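You operate a simulated robot arm through the tools that you are given. There is no shell and no other tool.

You are at the controls of a simulated robot arm. One attempt, no reset.

JOB
Set the controls near the top of the wooden bench. At the end: the white collar lever is set to loose; the yellow collar lever is set to loose; the pump knob is turned to in; the set knob is turned to low; the red cap from the top of the wooden bench stands where the red tape stood; the red tape from the top of the wooden bench is in the grey steel tray; whatever was shut is shut again. Leave all else as you found it, and nothing knocked over. The white collar lever goes anticlockwise seen from above, to its stop. The yellow collar lever goes anticlockwise seen from above, to its stop.

The check looks at the end state, three seconds after you hand in, the way a careful person would. Anything else that was tipped, shoved, dropped, spilled or broken makes it a failure. A push-on lid holds only when it is set on centred and level and pressed home; a screw cap is set on level and turned clockwise until tight.

ROBOT AND FRAMES
A 7-joint arm with a two-finger parallel gripper, fixed in place. Base frame: the origin is at the foot of the arm, x ahead of it, y to its left, z up; the work surface is at about z = 0.03. Readings come in m, degrees, newtons and seconds.
With the tool pointing down near the work surface it reaches from about 0.22 to 0.6 m from the base axis. Its first joint turns from -66.0 to 66.0 degrees. Payload 2.6 kg.
The TCP is the grasp point between the finger pads, 0.03 m short of the fingertips. In the tool frame z runs along the fingers and y along their closing line. The gripper opens to 0.094 m. The fingers are 0.028 m wide and 0.01 m thick; the gripper's body (0.05 by 0.096 m) begins 0.055 m behind the TCP.
Orientation is told as [roll, pitch, yaw] about the base's x, y, z axes, in that order, counted from this pose: with the fingers straight down and closing along the base's y, the tool's x points along the base's -x, its y along +y and its z along -z.

CONTROLS
- The arm moves only by the tool move_arm. Its arguments are lists of equal length, an entry for each row: "offset": the shift along the tool's x, y, z in m, a list of three; "dr": the turn, a rotation vector about the tool's x, y, z in degrees, a list of three; "claw": the gripper command, from -1 (fully open) to 1 (shut), values between in proportion. In form: {"offset": [[tx, ty, tz], ...], "dr": [[rx, ry, rz], ...], "claw": [claw, ...]}. A call has 1 to 20 rows; each row shifts and turns the commanded pose from where the row before left it, along the tool's axes as they then stand. Each row takes 0.2 s and may step no farther than 0.05 m and 8.6 degrees from the row before; otherwise, or with a gripper value out of range, the whole call is refused. A pose out of reach is approached as far as the arm can. The call stops where the force on the tool passes 40 N (or 10 N more than at its start, if that is more) or the arm is blocked; 0.2 s more then pass. Each finger travels about 0.072 m/s and halts on what it meets, pressing with about 23 N; the grip force reading is that of the motor and also rises with nothing between the fingers. The clock runs only during rows and for 0.2 s after the last one: add rows that do not move to give the fingers time. It gives the time, the measured TCP pose, the force on the tool (base axes), the opening and the grip force at its end, in the units of the frame above (readings bear some noise), with the torque about the TCP (base axes, N m) and any sound that the robot's microphone picked up.
- Cameras (640 x 400 px; columns grow to the right, rows downward): "scene" is fixed at [0.0269, 0.4205, 0.584]; the picture's right is [-0.86, -0.51, 0.00], its down [-0.19, 0.33, -0.93] and it looks along [0.47, -0.80, -0.38] (base axes); focal length 329 px, centre (320, 200). "wrist" rides on the gripper at [0.076, 0.014, -0.102] in the tool frame; the picture's right is [-0.18, 0.98, 0.00], its down [-0.75, -0.14, -0.64] and it looks along [-0.63, -0.12, 0.77] (tool axes); focal length 243 px, centre (320, 200).
- capture(camera): a new picture of that camera. No time passes.
- locate(camera, pixels): there is no depth. For up to 12 entries [column, row, z] of the newest picture of that camera ("zoom" is the newest enlarged one), the place [x, y] in the base frame at which the ray of that pixel passes the height z, good to about 0.002 m. No time passes.
- close_up(camera, box): a new picture of the part [left, top, right, bottom] of that camera's present view, enlarged. No time passes.
- close_job(): hands the job in; it is judged then, once.

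Unless the task says otherwise, let go and move clear before handing in.

The tools are called after "Call:" as a command line: name --argument value ..., lists and objects as JSON in quotes. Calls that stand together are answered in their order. move_arm: Moves the arm, as the interface text tells. Its arguments: {"type":"object","properties":{"offset":{"type":"array","items":{"type":"array","items":{"type":"number"}}},"dr":{"type":"array","items":{"type":"array","items":{"type":"number"}}},"claw":{"type":"array","items":{"type":"number"}}},"required":["offset","dr","claw"]} The other tools are called the same way: capture (camera) takes a picture; locate (camera, pixels) gives the place at which the rays of pixels pass given heights; close_up (camera, box) takes an enlarged picture of a part of a camera's view; close_job () hands the job in.

At the start:

```text
time_s: 0.0
eef_pos: [0.3593, -0.038, 0.4063]
orientation: [0.1, -0.1, 0.0]
ft_force: [0.4, 0.2, -0.7]
ft_torque: [0.01, -0.01, 0.02]
finger_gap: 0.0942
grasp_force: 0.0
```

scene: 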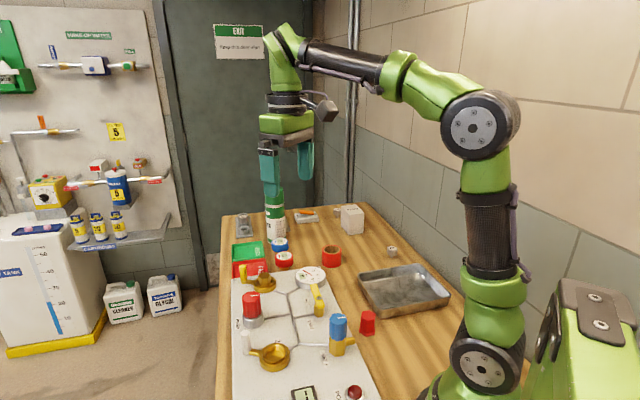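
wrist: 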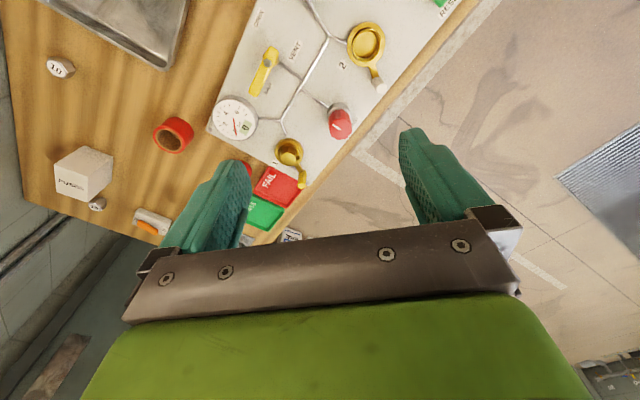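

The scene shows a bench with a white panel of controls (about px 230-380, 265-400), red items at (331,256) and (367,322), and the steel tray at (403,290). I'll look closer before moving.

Call:
close_up --camera "scene" --box '[220, 260, 380, 400]'

Call:
close_up --camera "scene" --box '[220, 190, 460, 340]'

Call:
close_up --camera "wrist" --box '[200, 0, 460, 200]'

Call:
close_up --camera "wrist" --box '[20, 0, 280, 240]'

```text
2.86 times, centred on (300, 330) of scene
```

zoom: 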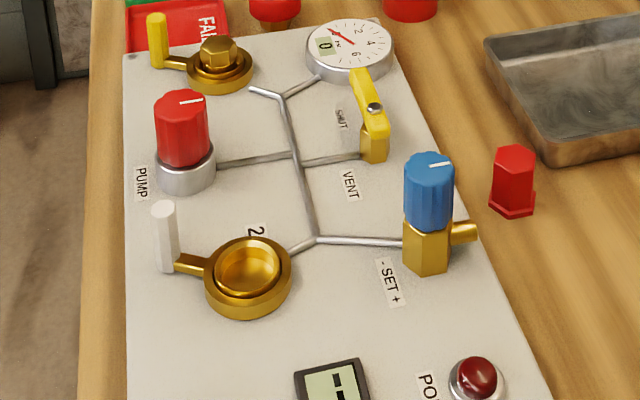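

```text
2.67 times, centred on (340, 265) of scene
```

zoom: 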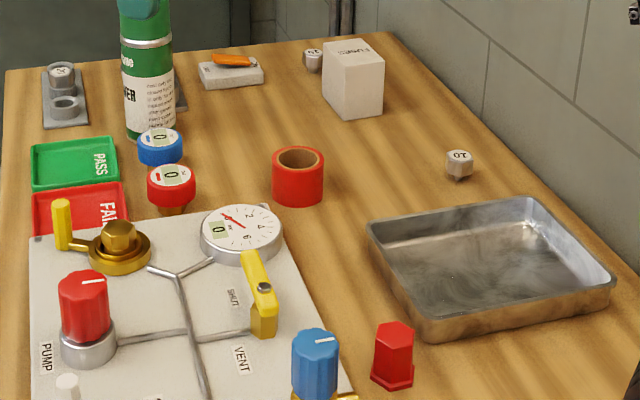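

```text
2.00 times, centred on (330, 100) of wrist
```

zoom: 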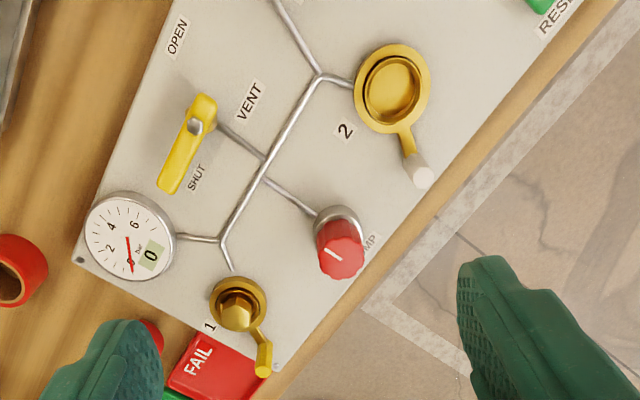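

```text
1.67 times, centred on (150, 120) of wrist
```

zoom: 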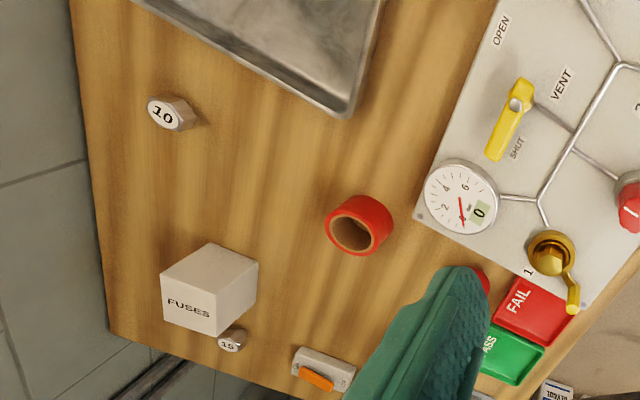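

The panel holds gold collars with a yellow lever (port 1) and a white lever (port 2), a red PUMP knob, and a blue SET knob. I'll locate the key points at plausible heights and take another close-up for geometry.

Call:
close_up --camera "scene" --box '[220, 240, 380, 340]'

Call:
capture --camera "scene"

Call:
capture --camera "wrist"

Call:
locate --camera "scene" --pixels '[[231, 280, 0.05], [317, 266, 0.05], [275, 355, 0.06], [251, 323, 0.06], [263, 285, 0.06], [250, 300, 0.1], [338, 320, 0.1], [336, 352, 0.05], [367, 332, 0.03], [331, 262, 0.03], [317, 297, 0.07], [310, 272, 0.07]]'

Call:
locate --camera "wrist" --pixels '[[366, 44, 0.06], [380, 86, 0.08], [340, 122, 0.1], [335, 110, 0.06], [289, 153, 0.07], [302, 182, 0.08], [263, 70, 0.08], [173, 135, 0.03], [60, 67, 0.04], [235, 117, 0.06], [325, 0, 0.04], [208, 128, 0.04]]'

```text
4.00 times, centred on (300, 290) of scene
```

zoom: 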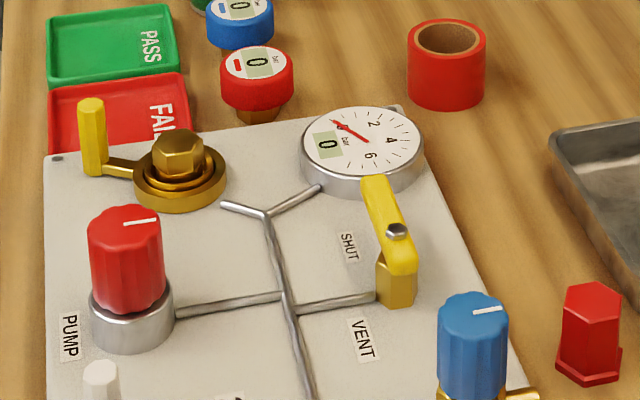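

```text
taken
```

scene: 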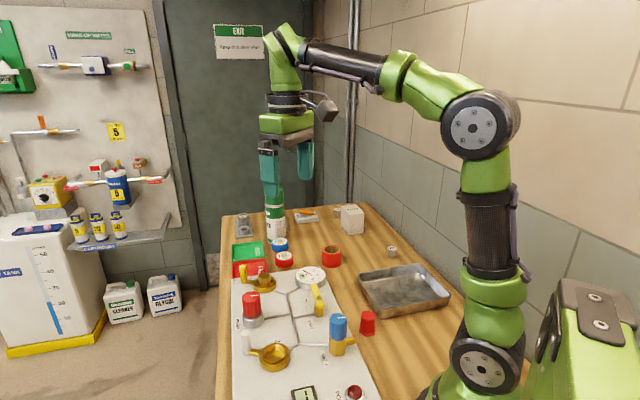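

```text
taken
```

wrist: 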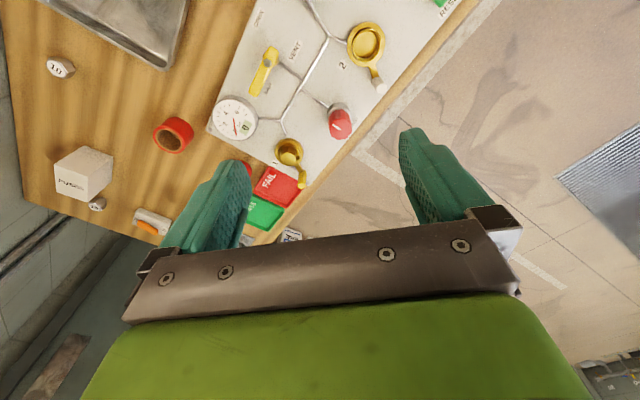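

```text
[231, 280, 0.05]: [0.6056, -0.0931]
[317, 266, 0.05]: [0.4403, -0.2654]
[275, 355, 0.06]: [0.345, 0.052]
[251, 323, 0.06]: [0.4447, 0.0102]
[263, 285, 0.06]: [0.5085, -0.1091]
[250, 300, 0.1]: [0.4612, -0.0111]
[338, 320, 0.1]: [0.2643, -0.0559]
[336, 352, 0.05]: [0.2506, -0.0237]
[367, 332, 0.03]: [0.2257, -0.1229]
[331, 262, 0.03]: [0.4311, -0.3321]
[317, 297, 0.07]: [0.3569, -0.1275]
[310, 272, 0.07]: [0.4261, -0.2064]
```

```text
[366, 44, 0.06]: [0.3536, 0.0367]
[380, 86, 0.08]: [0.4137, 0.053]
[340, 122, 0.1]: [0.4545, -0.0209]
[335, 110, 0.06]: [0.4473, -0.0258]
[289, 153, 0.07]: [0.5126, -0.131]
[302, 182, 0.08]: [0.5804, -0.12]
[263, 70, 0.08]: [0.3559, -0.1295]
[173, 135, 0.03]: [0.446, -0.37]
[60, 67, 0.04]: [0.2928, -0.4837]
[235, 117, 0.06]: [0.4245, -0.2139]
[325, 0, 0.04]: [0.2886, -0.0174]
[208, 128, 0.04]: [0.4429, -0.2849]
```

Rough triangulation puts the white collar near (0.356, 0.039), the pump knob near (0.455, -0.02) and the yellow collar near (0.515, -0.125). I'll back the arm up so the wrist camera sees the entire panel.

Call:
move_arm --offset '[[0.04, 0, 0], [0.04, 0, 0], [0.03, 0, 0], [0, 0, 0]]' --dr '[[0, 0, 0], [0, 0, 0], [0, 0, 0], [0, 0, 0]]' --claw '[-1, -1, -1, -1]'

Call:
capture --camera "wrist"

Call:
close_up --camera "wrist" --box '[200, 0, 460, 170]'

```text
time_s: 1.0
eef_pos: [0.248, -0.0397, 0.4071]
orientation: [0.0, 0.0, 0.0]
ft_force: [-0.1, 0.1, -0.2]
ft_torque: [0.04, -0.03, 0.01]
finger_gap: 0.0941
grasp_force: 0.0
```

```text
taken
```

wrist: 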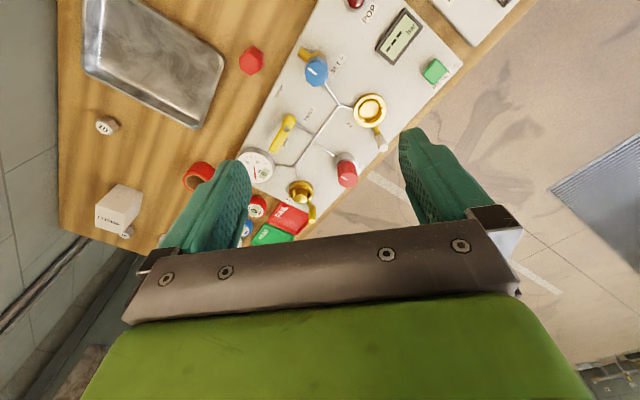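

```text
2.35 times, centred on (330, 85) of wrist
```

zoom: 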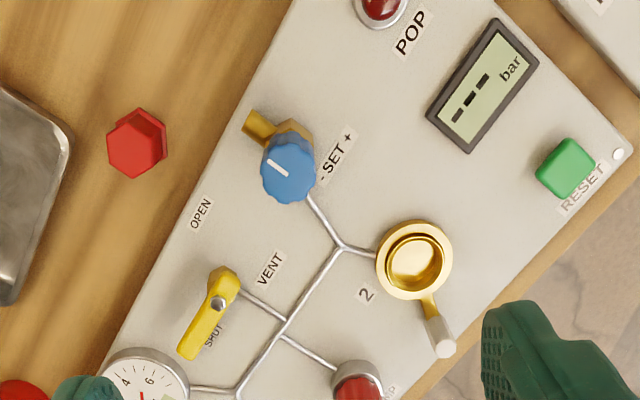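

The panel is turned about 30°, with "- SET +" reading up-right at zoom (335,155). Neither knob's scale is clear yet, so I'll lower the wrist camera for a better look at PUMP and SET.

Call:
move_arm --offset '[[-0.03, 0.01, 0.04], [-0.03, 0.01, 0.04], [-0.02, 0.01, 0.04], [0, 0, 0.02], [0, 0, 0]]' --dr '[[0, 0, 0], [0, 0, 0], [0, 0, 0], [0, 0, 0], [0, 0, 0]]' --claw '[-1, -1, -1, -1, -1]'

Call:
capture --camera "wrist"

Call:
close_up --camera "wrist" --box '[240, 40, 440, 200]'

Call:
close_up --camera "wrist" --box '[220, 0, 420, 100]'

```text
refused: row 1 steps farther than a row can; nothing moved
```

```text
taken
```

wrist: 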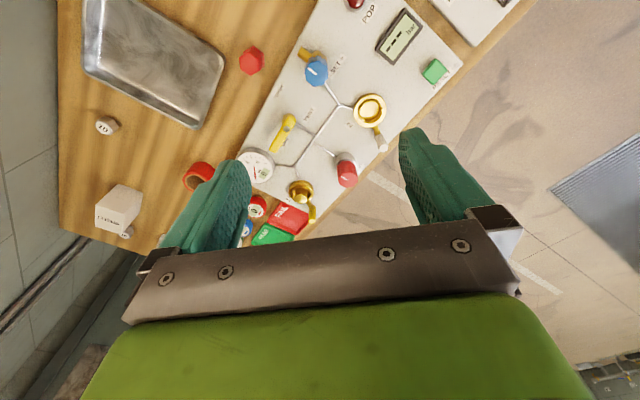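

```text
2.50 times, centred on (340, 120) of wrist
```

zoom: 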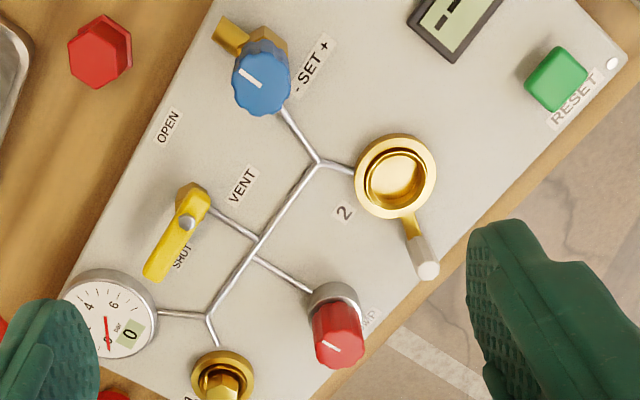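

```text
3.20 times, centred on (320, 50) of wrist
```

zoom: 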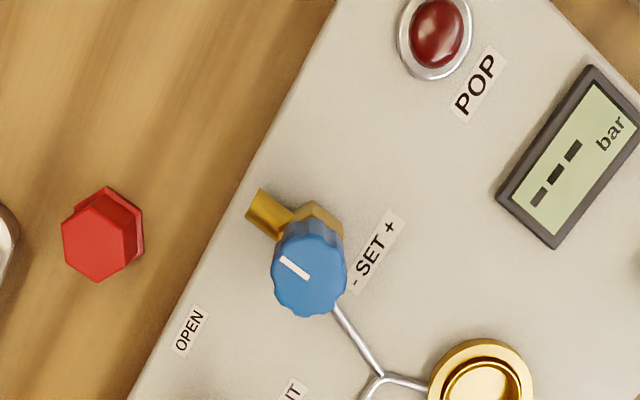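

The row step was too long (0.051 m). I'll repeat with shorter steps to bring the wrist camera closer to the PUMP and SET knobs.

Call:
move_arm --offset '[[-0.02, 0.01, 0.04], [-0.02, 0.01, 0.04], [-0.02, 0.01, 0.04], [-0.02, 0, 0.02], [0, 0, 0]]' --dr '[[0, 0, 0], [0, 0, 0], [0, 0, 0], [0, 0, 0], [0, 0, 0]]' --claw '[-1, -1, -1, -1, -1]'

Call:
capture --camera "wrist"

Call:
close_up --camera "wrist" --box '[240, 40, 440, 200]'

Call:
close_up --camera "wrist" --box '[180, 0, 420, 120]'

```text
time_s: 2.2
eef_pos: [0.3292, -0.0074, 0.2653]
orientation: [0.0, 0.0, 0.0]
ft_force: [0.4, -0.2, 0.0]
ft_torque: [0.0, 0.02, -0.02]
finger_gap: 0.0942
grasp_force: 0.1
```

```text
taken
```

wrist: 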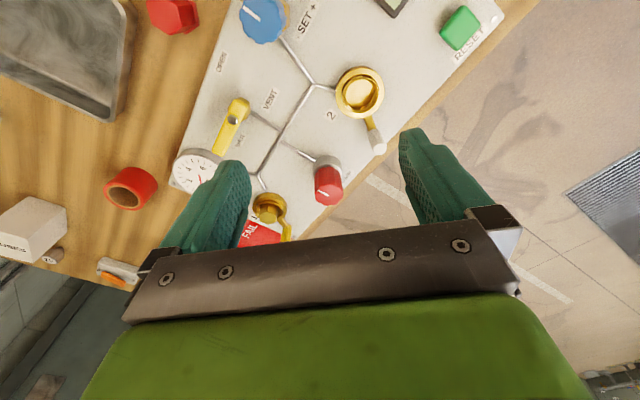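

```text
2.50 times, centred on (340, 120) of wrist
```

zoom: 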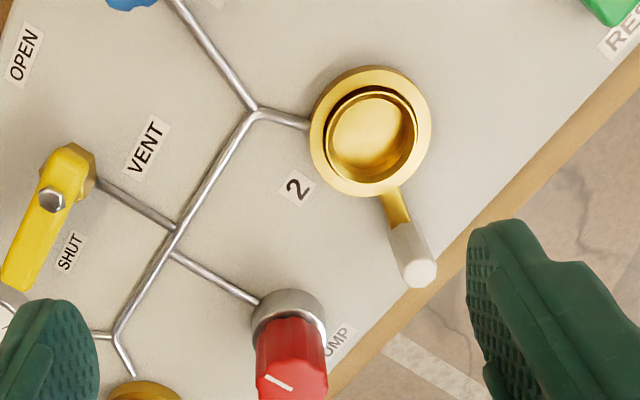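

```text
2.67 times, centred on (300, 60) of wrist
```

zoom: 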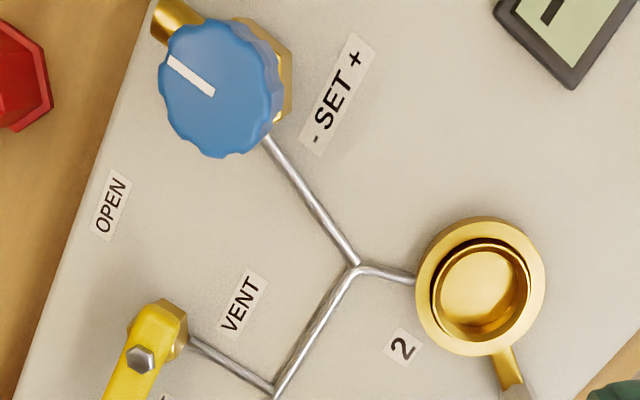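

I see the SET marker pointing to the panel's "up" between "-" and "+", so low is anticlockwise. I'll triangulate handle and knob tops from the wrist (e.g. pump top (328,190), white handle top (380,149)) and scene pictures.

Call:
locate --camera "wrist" --pixels '[[263, 18, 0.1], [328.5, 192, 0.1], [380, 149, 0.08], [360, 94, 0.05], [131, 180, 0.06], [174, 5, 0.06]]'

Call:
locate --camera "scene" --pixels '[[338.3, 318, 0.1], [251.3, 295.5, 0.1], [245.6, 332.3, 0.08], [274.4, 357, 0.05], [331.5, 249.5, 0.06], [368, 314.3, 0.06], [242.5, 265.8, 0.08], [265, 286, 0.05], [245.6, 353.8, 0.05]]'

```text
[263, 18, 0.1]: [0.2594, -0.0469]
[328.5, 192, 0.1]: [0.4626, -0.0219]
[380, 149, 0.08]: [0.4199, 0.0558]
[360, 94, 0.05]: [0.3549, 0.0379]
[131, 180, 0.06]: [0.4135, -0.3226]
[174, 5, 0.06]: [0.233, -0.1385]
```

```text
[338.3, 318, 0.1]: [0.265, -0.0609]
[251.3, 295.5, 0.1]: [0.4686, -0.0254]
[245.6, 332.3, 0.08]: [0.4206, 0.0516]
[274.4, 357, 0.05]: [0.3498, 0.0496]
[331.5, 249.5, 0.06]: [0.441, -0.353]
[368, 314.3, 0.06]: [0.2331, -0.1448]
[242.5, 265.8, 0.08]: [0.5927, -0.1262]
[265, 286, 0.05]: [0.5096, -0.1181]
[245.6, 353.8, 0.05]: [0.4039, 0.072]
```

White handle's top triangulates to about (0.417, 0.055, 0.085) around a collar at (0.360, 0.040). I'll close the fingers and position them on the handle's clockwise side, stopping above to check.

Call:
move_arm --offset '[[-0.03, 0.011, 0], [-0.03, 0.011, 0], [-0.033, 0.009, 0], [0, 0, 0.04], [0, 0, 0.04], [0, 0, 0.04], [0, 0, 0.02], [0, 0, 0]]' --dr '[[0, 0, 0], [0, 0, 0], [0, 0, 0], [0, 0, 0], [0, 0, 0], [0, 0, 0], [0, 0, 0], [0, 0, 0]]' --claw '[1, 1, 1, 1, 1, 1, 1, 1]'

Call:
capture --camera "scene"

Call:
close_up --camera "scene" --box '[200, 240, 380, 400]'

Call:
capture --camera "wrist"

```text
time_s: 4.0
eef_pos: [0.4222, 0.0237, 0.1276]
orientation: [0.0, 0.0, 0.0]
ft_force: [0.1, 0.3, -0.9]
ft_torque: [-0.01, 0.03, -0.01]
finger_gap: 0.0001
grasp_force: 23.2
```

```text
taken
```

scene: 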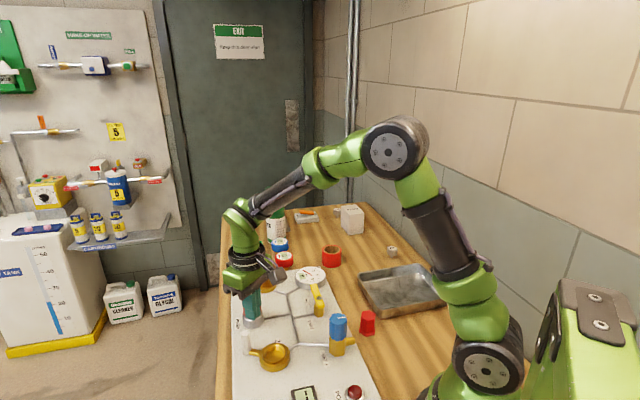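

```text
2.50 times, centred on (290, 320) of scene
```

zoom: 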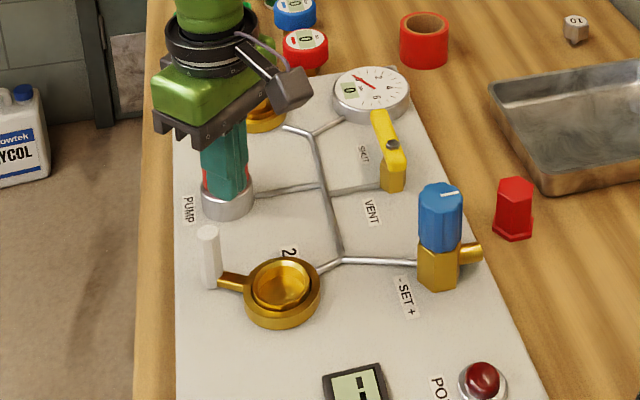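

```text
taken
```

wrist: 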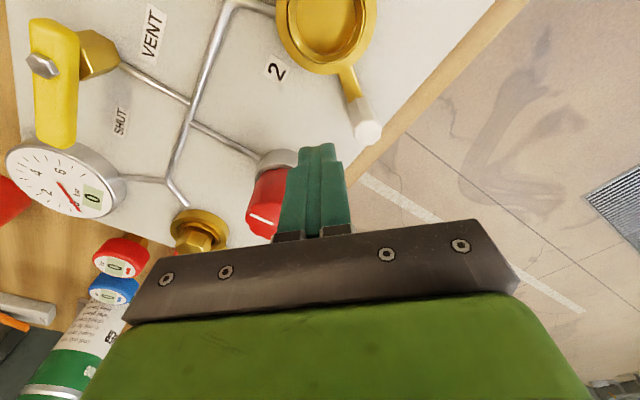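

The closed fingertips (wrist (318,150)) sit between the pump knob and the white handle (top at (367,132)). I'll verify the handle position once more, then lower.

Call:
locate --camera "wrist" --pixels '[[367, 132, 0.0845], [324, 18, 0.045], [356, 95, 0.06]]'

Call:
move_arm --offset '[[0, 0, 0.02], [0, 0, 0.02], [0, 0, 0]]' --dr '[[0, 0, 0], [0, 0, 0], [0, 0, 0]]' --claw '[1, 1, 1]'

Call:
capture --camera "wrist"

Call:
close_up --camera "scene" --box '[200, 260, 320, 400]'

```text
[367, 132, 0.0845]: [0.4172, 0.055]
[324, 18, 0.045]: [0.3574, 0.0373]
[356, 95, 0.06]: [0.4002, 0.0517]
```

```text
time_s: 4.8
eef_pos: [0.4224, 0.0238, 0.0859]
orientation: [0.0, 0.0, -0.1]
ft_force: [-0.3, -0.1, -0.2]
ft_torque: [0.0, -0.01, 0.01]
finger_gap: 0.0003
grasp_force: 23.4
```

```text
taken
```

wrist: 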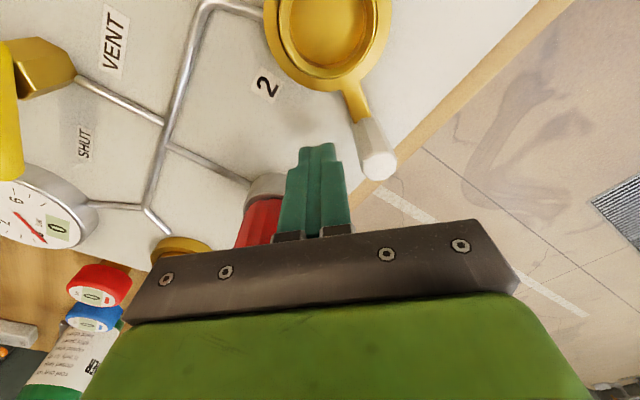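

```text
2.86 times, centred on (260, 330) of scene
```

zoom: 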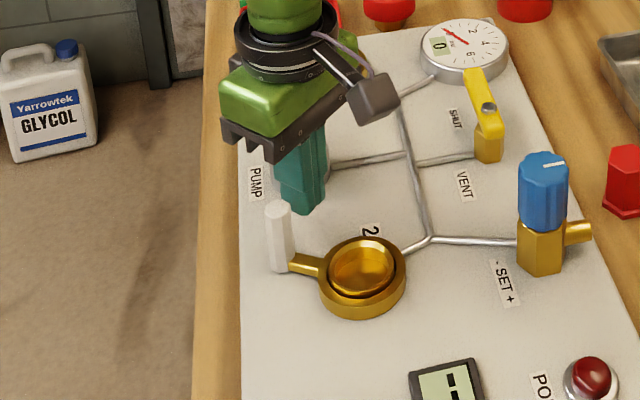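

Fingers are down beside the handle at z≈0.086. I'll sweep anticlockwise about the collar centre (0.3585, 0.0385), rotating the tool along with the arc.

Call:
move_arm --offset '[[-0.0014, 0.009, 0], [-0.0014, 0.009, 0], [-0.0014, 0.009, 0], [-0.0014, 0.009, 0], [0, 0, 0]]' --dr '[[0, 0, -8], [0, 0, -8], [0, 0, -8], [0, 0, -8], [0, 0, 0]]' --claw '[1, 1, 1, 1, 1]'

Call:
capture --camera "wrist"

Call:
close_up --camera "scene" --box '[200, 260, 320, 400]'

```text
time_s: 6.0
eef_pos: [0.4195, 0.0594, 0.0872]
orientation: [0.0, 0.0, 32.1]
ft_force: [-0.5, -1.0, -1.1]
ft_torque: [-0.05, 0.01, 0.03]
finger_gap: 0.0
grasp_force: 23.0
```

```text
taken
```

wrist: 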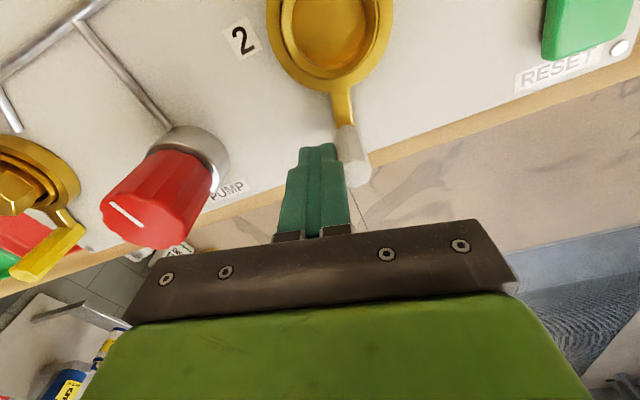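

```text
2.86 times, centred on (260, 330) of scene
```

zoom: 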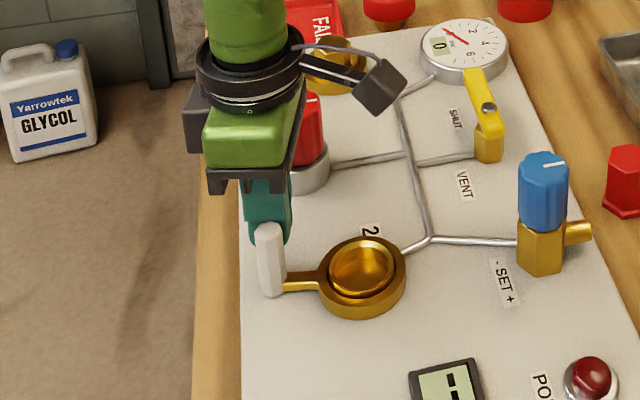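

The lever has followed about 20° with little resistance. Continuing the same arc.

Call:
move_arm --offset '[[-0.0014, 0.009, 0], [-0.0014, 0.009, 0], [-0.0014, 0.009, 0], [0, 0, 0]]' --dr '[[0, 0, -8], [0, 0, -8], [0, 0, -8], [0, 0, 0]]' --claw '[1, 1, 1, 1]'

Call:
capture --camera "wrist"

Call:
close_up --camera "scene" --box '[200, 260, 320, 400]'

```text
time_s: 7.0
eef_pos: [0.4066, 0.083, 0.087]
orientation: [0.0, -0.1, 56.2]
ft_force: [0.7, 0.3, -0.5]
ft_torque: [0.04, -0.02, -0.01]
finger_gap: 0.0
grasp_force: 22.6
```

```text
taken
```

wrist: 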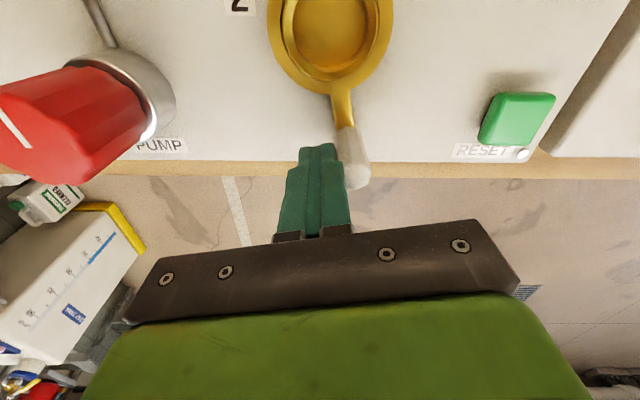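

```text
2.86 times, centred on (260, 330) of scene
```

zoom: 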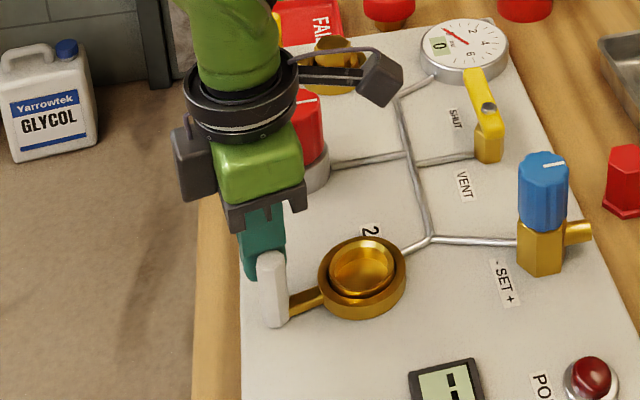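

Still free (force under 1 N); lever now points at the front edge. Continuing.

Call:
move_arm --offset '[[-0.0014, 0.009, 0], [-0.0014, 0.009, 0], [-0.0014, 0.009, 0], [0, 0, 0]]' --dr '[[0, 0, -8], [0, 0, -8], [0, 0, -8], [0, 0, 0]]' --claw '[1, 1, 1, 1]'

Call:
capture --camera "wrist"

Call:
close_up --camera "scene" --box '[200, 260, 320, 400]'

```text
time_s: 7.8
eef_pos: [0.3919, 0.0943, 0.088]
orientation: [-1.0, -0.2, 79.4]
ft_force: [8.8, 0.9, -3.6]
ft_torque: [-0.02, -0.07, -0.01]
finger_gap: 0.0
grasp_force: 22.7
stopped in row 4: the force on the tool passed its limit at 48 N (the readings are from after the stop); the commanded pose is now the measured one
```

```text
taken
```

wrist: 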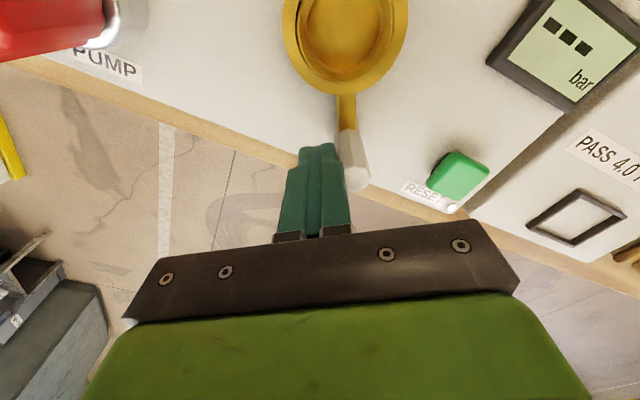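

```text
2.86 times, centred on (260, 330) of scene
```

zoom: 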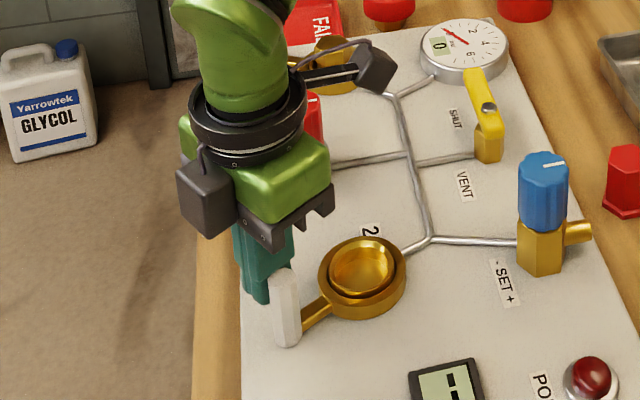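

The push stopped at 48 N with the lever at roughly 83°, its stop by the feel of it. I'll back off, lift, and look at where the lever rests.

Call:
move_arm --offset '[[0, -0.012, 0], [0, 0, -0.04], [0, 0, -0.04], [0, 0, -0.04], [0, 0, -0.03], [0, 0, 0]]' --dr '[[0, 0, 0], [0, 0, 0], [0, 0, 8], [0, 0, 8], [0, 0, 8], [0, 0, 0]]' --claw '[1, 1, 1, 1, 1, 1]'

Call:
capture --camera "wrist"

Call:
close_up --camera "scene" --box '[200, 260, 320, 400]'

```text
time_s: 9.2
eef_pos: [0.3992, 0.0936, 0.238]
orientation: [-0.8, -0.5, 55.3]
ft_force: [0.9, -0.7, 0.7]
ft_torque: [0.03, 0.0, -0.01]
finger_gap: 0.0
grasp_force: 23.1
```

```text
taken
```

wrist: 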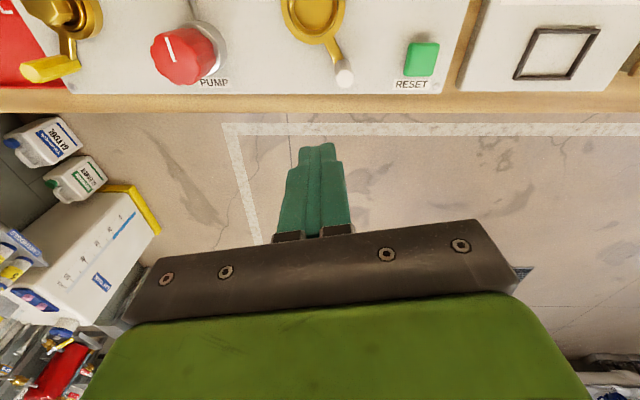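

```text
2.86 times, centred on (260, 330) of scene
```

zoom: 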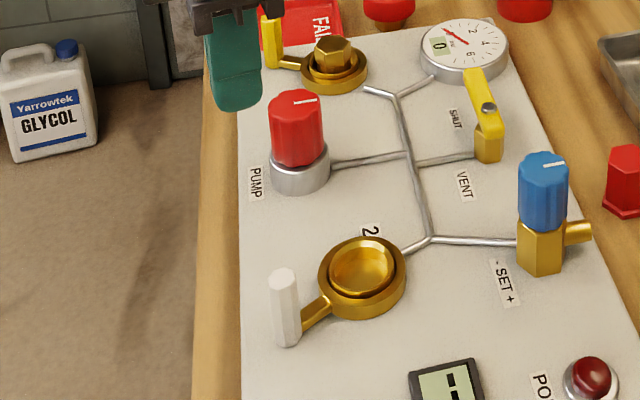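

The white lever moved about 70° (roughly −30° to +38° about the front normal) and rests there. Next I'll move toward the yellow lever to localize it with the wrist camera.

Call:
close_up --camera "wrist" --box '[0, 0, 160, 100]'

Call:
move_arm --offset '[[-0.01, -0.04, 0], [0.0, -0.045, 0], [0.0, -0.045, 0], [0, 0, 0]]' --dr '[[0, 0, 8], [0, 0, 8], [0, 0, 8], [0, 0, 0]]' --claw '[1, 1, 1, 1]'

Call:
capture --camera "wrist"

```text
4.00 times, centred on (80, 50) of wrist
```

zoom: 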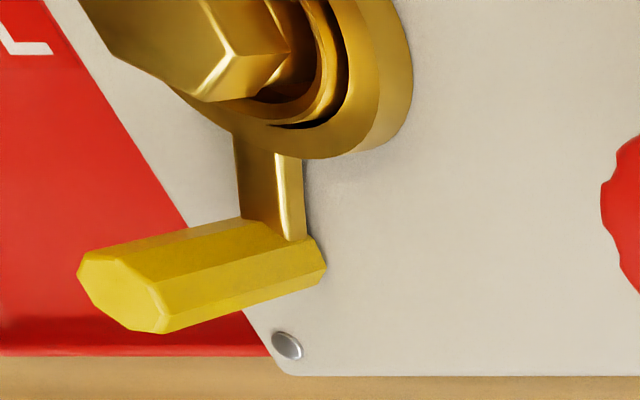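

```text
time_s: 10.2
eef_pos: [0.5004, 0.013, 0.2386]
orientation: [-0.5, -0.7, 31.3]
ft_force: [0.8, 0.1, 0.3]
ft_torque: [0.0, -0.04, 0.02]
finger_gap: 0.0
grasp_force: 23.0
```

```text
taken
```

wrist: 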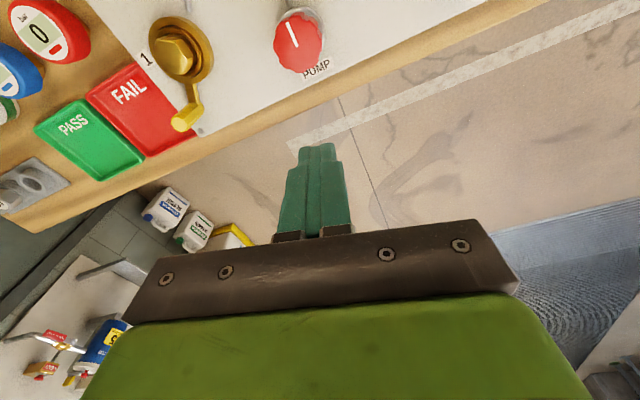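

The yellow handle's top is at wrist (180,124), its collar at (183,50), and the pump knob top at (297,44). I'll locate them and compare with the scene picture.

Call:
locate --camera "wrist" --pixels '[[180, 124, 0.0845], [182, 51, 0.045], [297, 44, 0.105], [197, 132, 0.04], [185, 45, 0.035], [40, 33, 0.08]]'

Call:
close_up --camera "wrist" --box '[100, 0, 360, 160]'

Call:
close_up --camera "scene" --box '[220, 230, 340, 330]'

```text
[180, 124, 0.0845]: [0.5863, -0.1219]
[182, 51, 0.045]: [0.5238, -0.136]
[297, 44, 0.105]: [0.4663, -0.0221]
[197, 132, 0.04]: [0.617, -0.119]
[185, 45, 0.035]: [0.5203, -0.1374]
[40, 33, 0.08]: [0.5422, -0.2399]
```

```text
2.46 times, centred on (230, 80) of wrist
```

zoom: 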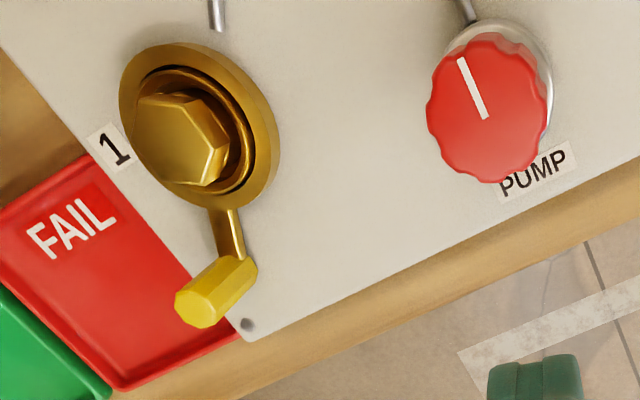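

```text
4.00 times, centred on (280, 280) of scene
```

zoom: 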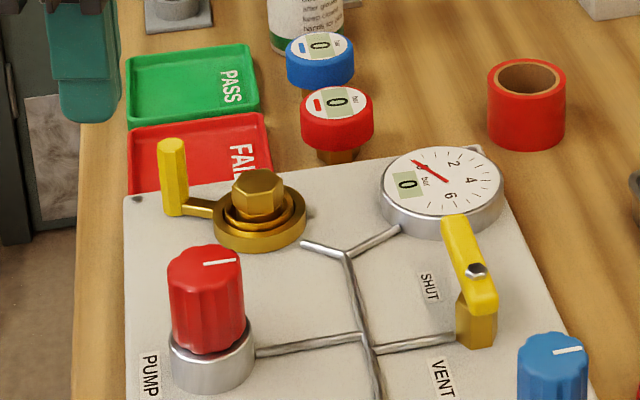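

Yellow handle triangulates to about (0.588, -0.123, top 0.08) and its collar to (0.525, -0.137). I'll square the tool to yaw 0, move to the clockwise side of the handle, and stop high to check.

Call:
move_arm --offset '[[0, 0, 0], [0, 0, 0], [0, 0, 0], [0, 0, 0], [-0.015, -0.04, 0], [-0.018, -0.042, 0], [-0.018, -0.042, 0], [-0.022, -0.042, 0], [0, 0, 0]]' --dr '[[0, 0, 7.9], [0, 0, 7.8], [0, 0, 7.8], [0, 0, 7.8], [-0.5, 0.7, 0], [0, 0, 0], [0, 0, 0], [0, 0, 0], [0, 0, 0]]' --claw '[1, 1, 1, 1, 1, 1, 1, 1, 1]'

Call:
capture --camera "wrist"

Call:
close_up --camera "scene" --box '[200, 200, 360, 340]'

```text
time_s: 12.2
eef_pos: [0.5654, -0.1371, 0.2366]
orientation: [0.5, -0.2, 0.2]
ft_force: [0.6, -0.2, 0.6]
ft_torque: [-0.03, -0.01, 0.01]
finger_gap: 0.0003
grasp_force: 23.4
out of reach, approached as far as the arm can: row 8
```

```text
taken
```

wrist: 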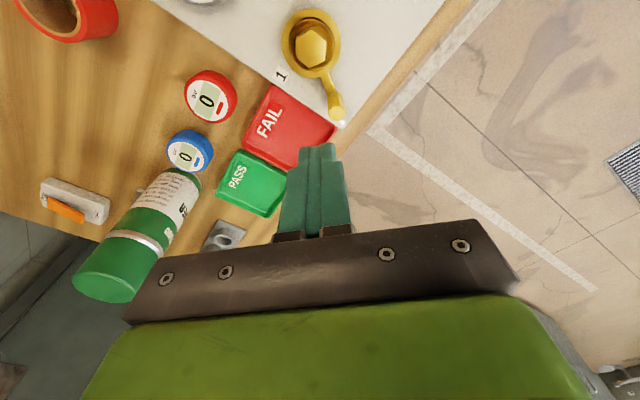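

```text
2.86 times, centred on (280, 270) of scene
```

zoom: 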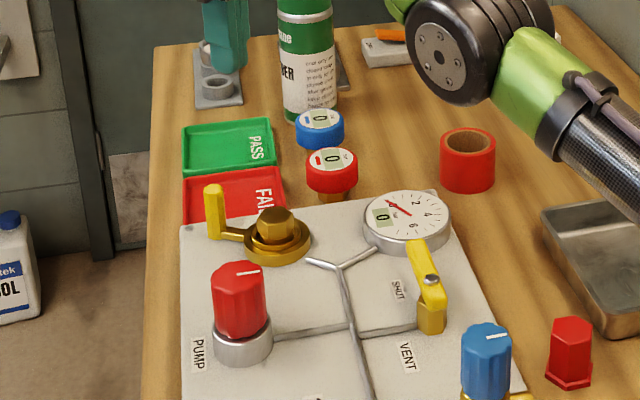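

The arm ran short of reach at this height (r≈0.58). I'll re-locate the handle (top at wrist (337,110)) and collar ((311,42)) from this view, then descend, where the reach should be a bit longer.

Call:
close_up --camera "wrist" --box '[250, 0, 410, 150]'

Call:
locate --camera "wrist" --pixels '[[337, 113, 0.08], [311, 42, 0.04], [311, 42, 0.05], [200, 95, 0.09], [290, 120, 0.04], [150, 260, 0.2]]'

```text
2.67 times, centred on (330, 75) of wrist
```

zoom: 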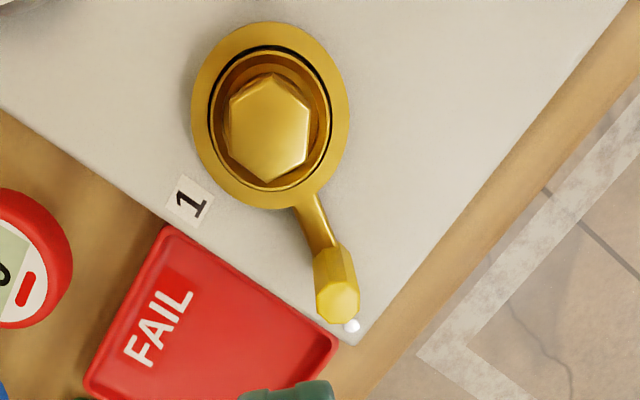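

```text
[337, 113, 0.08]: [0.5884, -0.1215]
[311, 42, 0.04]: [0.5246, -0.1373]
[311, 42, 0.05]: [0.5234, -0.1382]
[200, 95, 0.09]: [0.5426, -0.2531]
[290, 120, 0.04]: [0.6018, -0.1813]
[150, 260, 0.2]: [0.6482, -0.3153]
```

Handle at (0.588, -0.1215), collar at (0.5245, -0.1375). I'll descend partway, still above the handle top, and check how far out the arm can now go.

Call:
move_arm --offset '[[0, 0, 0.03], [0, 0, 0.03], [0, 0, 0.03], [0, 0, 0]]' --dr '[[0, 0, 0], [0, 0, 0], [0, 0, 0], [0, 0, 0]]' --claw '[1, 1, 1, 1]'

```text
time_s: 13.2
eef_pos: [0.5666, -0.1356, 0.1481]
orientation: [0.5, -0.3, 0.2]
ft_force: [-0.4, 0.0, 0.5]
ft_torque: [0.01, -0.02, 0.0]
finger_gap: 0.0003
grasp_force: 22.8
```

The commanded pose follows the measured one. Now shift to the handle's clockwise side: base -y 0.017, +x 0.01.

Call:
move_arm --offset '[[0, -0.009, 0.005], [0, -0.008, 0.005], [-0.006, 0, 0], [-0.006, 0, 0], [0, 0, 0]]' --dr '[[0, 0, 0], [0, 0, 0], [0, 0, 0], [0, 0, 0], [0, 0, 0]]' --claw '[1, 1, 1, 1, 1]'

Call:
capture --camera "wrist"

```text
time_s: 14.4
eef_pos: [0.5785, -0.1529, 0.1364]
orientation: [0.4, -0.1, 0.2]
ft_force: [-0.1, 0.5, 0.2]
ft_torque: [0.02, 0.03, 0.0]
finger_gap: 0.0
grasp_force: 23.3
```

```text
taken
```

wrist: 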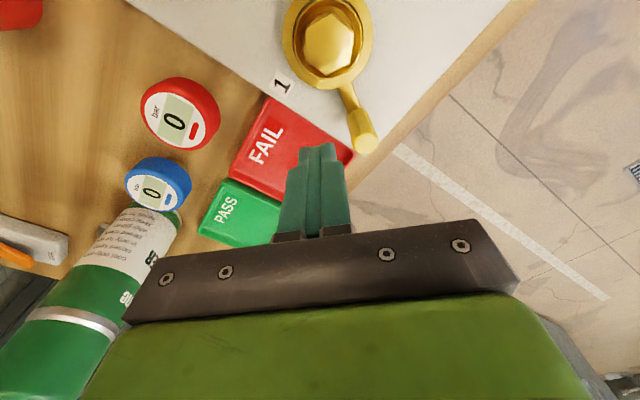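

Reached (0.5785, -0.153, 0.136) with the fingers clear beside the handle. Descending to handle height.

Call:
move_arm --offset '[[0, 0, 0.02], [0, 0, 0.02], [0, 0, 0.01], [0, 0, 0]]' --dr '[[0, 0, 0], [0, 0, 0], [0, 0, 0], [0, 0, 0]]' --claw '[1, 1, 1, 1]'

Call:
capture --camera "wrist"

Call:
close_up --camera "scene" --box '[200, 200, 360, 340]'

```text
time_s: 15.4
eef_pos: [0.5793, -0.1533, 0.0866]
orientation: [0.5, -0.2, 0.2]
ft_force: [0.4, 0.2, 0.7]
ft_torque: [0.01, 0.02, 0.0]
finger_gap: 0.0
grasp_force: 23.0
```

```text
taken
```

wrist: 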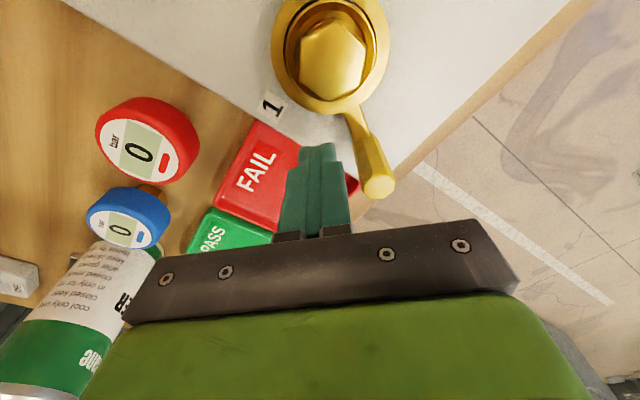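

```text
2.86 times, centred on (280, 270) of scene
```

zoom: 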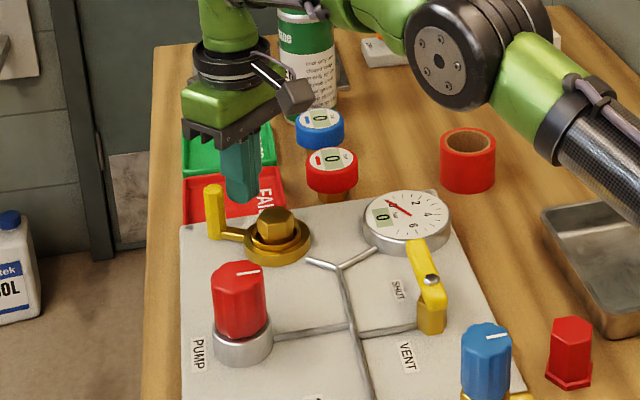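

Fingers are beside the yellow post. Sweeping anticlockwise about (0.5245, -0.1375).

Call:
move_arm --offset '[[-0.0017, 0.0078, 0], [-0.0017, 0.0078, 0], [-0.0017, 0.0078, 0], [-0.0017, 0.0078, 0], [0, 0, 0]]' --dr '[[0, 0, -8], [0, 0, -8], [0, 0, -8], [0, 0, -8], [0, 0, 0]]' --claw '[1, 1, 1, 1, 1]'

Call:
capture --camera "wrist"

Call:
close_up --camera "scene" --box '[200, 200, 360, 340]'

```text
time_s: 16.6
eef_pos: [0.579, -0.1195, 0.0871]
orientation: [0.4, -0.4, 32.4]
ft_force: [0.5, -0.1, -0.2]
ft_torque: [-0.04, -0.01, -0.04]
finger_gap: 0.0
grasp_force: 22.7
```

```text
taken
```

wrist: 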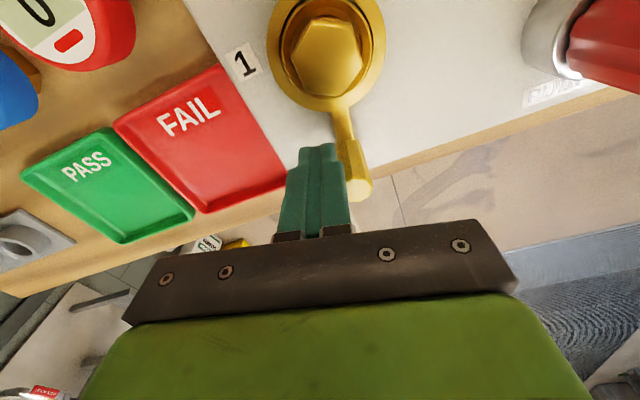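

```text
2.86 times, centred on (280, 270) of scene
```

zoom: 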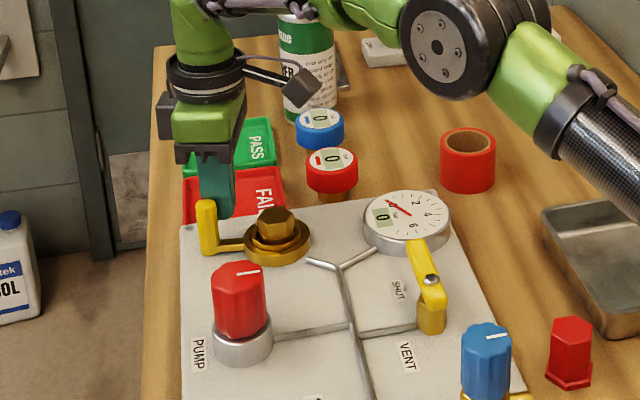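

The yellow lever is following. Continuing the arc.

Call:
move_arm --offset '[[-0.0017, 0.0078, 0], [-0.0017, 0.0078, 0], [-0.0017, 0.0078, 0], [0, 0, 0]]' --dr '[[0, 0, -8], [0, 0, -8], [0, 0, -8], [0, 0, 0]]' --claw '[1, 1, 1, 1]'

Call:
move_arm --offset '[[-0.0017, 0.0078, 0], [-0.0017, 0.0078, 0], [-0.0017, 0.0078, 0], [0, 0, 0]]' --dr '[[0, 0, -8], [0, 0, -8], [0, 0, -8], [0, 0, 0]]' --claw '[1, 1, 1, 1]'

Call:
capture --camera "wrist"

Call:
close_up --camera "scene" --box '[200, 200, 360, 340]'

```text
time_s: 17.6
eef_pos: [0.5675, -0.0999, 0.0872]
orientation: [0.1, -0.6, 56.4]
ft_force: [-0.2, -1.1, -0.1]
ft_torque: [0.03, -0.04, -0.01]
finger_gap: 0.0
grasp_force: 23.1
```

```text
time_s: 18.4
eef_pos: [0.5582, -0.0906, 0.0873]
orientation: [-1.2, -0.2, 75.9]
ft_force: [13.7, -2.1, -7.6]
ft_torque: [-0.07, -0.11, -0.13]
finger_gap: 0.0004
grasp_force: 23.2
stopped in row 3: the force on the tool passed its limit at 52 N (the readings are from after the stop); the commanded pose is now the measured one
```

```text
taken
```

wrist: 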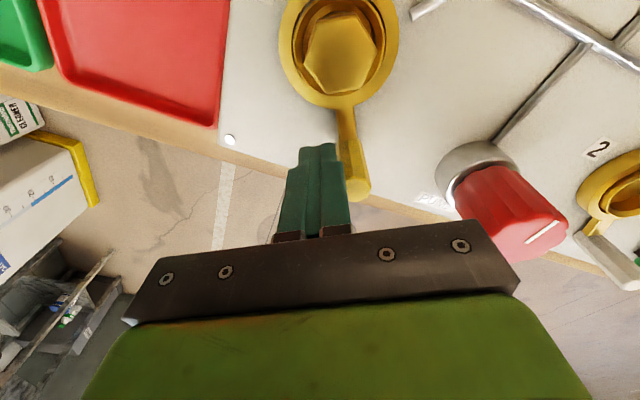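

```text
2.86 times, centred on (280, 270) of scene
```

zoom: 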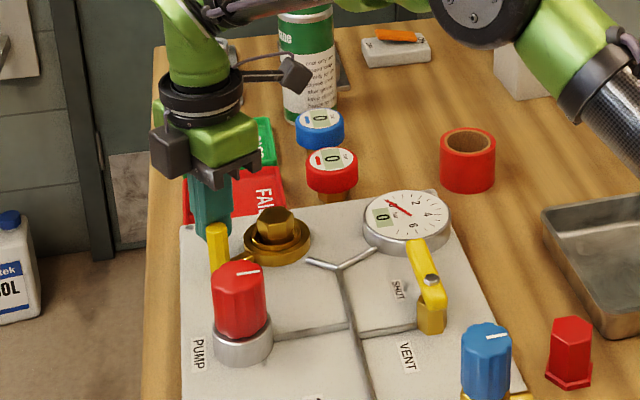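

It stopped at 52 N at yaw ≈76°, about the same travel as the white one. Backing off and lifting to check the yellow lever.

Call:
move_arm --offset '[[0, -0.012, 0], [0, 0, -0.04], [0, 0, -0.04], [0, 0, -0.04], [0.03, 0, -0.03], [0.04, 0, 0], [0, 0, 0]]' --dr '[[0, 0, 0], [0, 0, 0], [0, 0, 8], [0, 0, 8], [0, 0, 8], [0, 0, 8], [0, 0, 0]]' --claw '[1, 1, 1, 1, 1, 1, 1]'

Call:
capture --camera "wrist"

Call:
close_up --camera "scene" --box '[200, 230, 360, 370]'

```text
time_s: 20.0
eef_pos: [0.5255, -0.1513, 0.2373]
orientation: [-0.9, -0.8, 43.8]
ft_force: [-0.1, 0.2, 0.3]
ft_torque: [0.02, -0.02, -0.01]
finger_gap: 0.0
grasp_force: 23.5
```

```text
taken
```

wrist: 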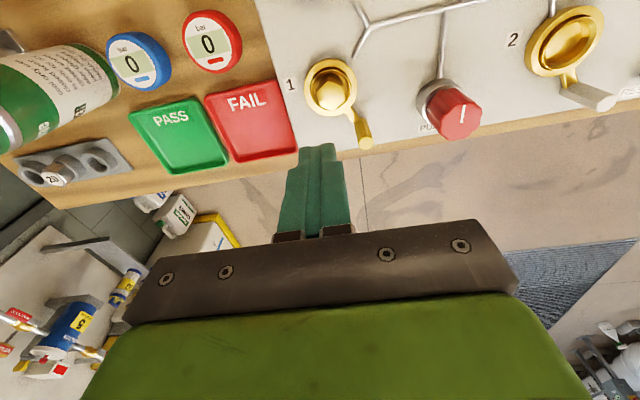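

```text
2.86 times, centred on (280, 300) of scene
```

zoom: 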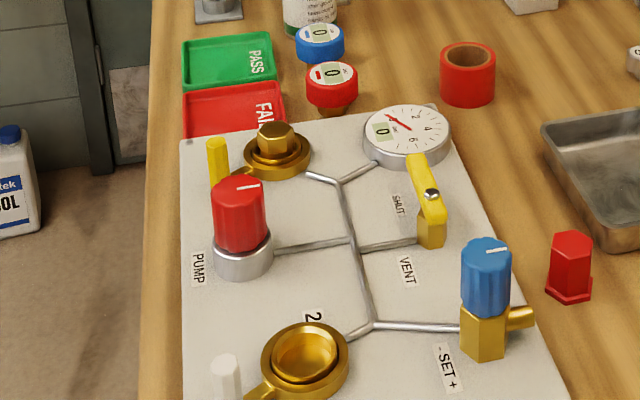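

Both levers are at their new positions. Now the pump knob: locate its top (wrist (460,114), zoom to refine) for gripping.

Call:
close_up --camera "wrist" --box '[400, 60, 520, 160]'

Call:
locate --camera "zoom" --pixels '[[320, 200, 0.105]]'

Call:
close_up --camera "scene" --box '[220, 270, 300, 340]'

```text
4.00 times, centred on (460, 110) of wrist
```

zoom: 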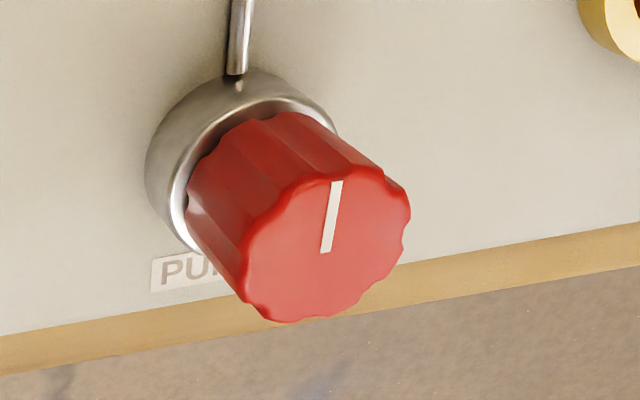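

```text
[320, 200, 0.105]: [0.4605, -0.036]
```

```text
5.71 times, centred on (260, 305) of scene
```

zoom: 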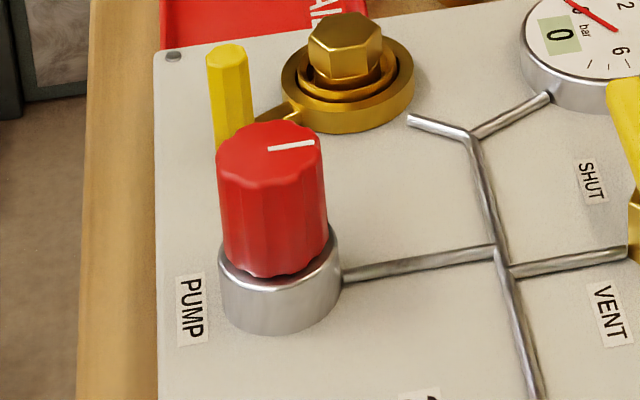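

The knob top's centre is at wrist (462,122) and scene (251.3,296.3). Locating both to triangulate.

Call:
locate --camera "wrist" --pixels '[[462, 122, 0.105], [462, 122, 0.11], [462, 122, 0.115]]'

Call:
locate --camera "scene" --pixels '[[251.3, 296.3, 0.105], [251.3, 296.3, 0.11], [251.3, 296.3, 0.115], [338.3, 318, 0.115]]'

```text
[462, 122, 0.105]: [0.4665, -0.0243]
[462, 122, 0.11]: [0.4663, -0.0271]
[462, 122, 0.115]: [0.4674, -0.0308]
```

```text
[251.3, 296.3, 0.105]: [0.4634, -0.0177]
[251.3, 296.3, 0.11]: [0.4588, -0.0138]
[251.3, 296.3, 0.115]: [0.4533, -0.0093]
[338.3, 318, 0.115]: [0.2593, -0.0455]
```

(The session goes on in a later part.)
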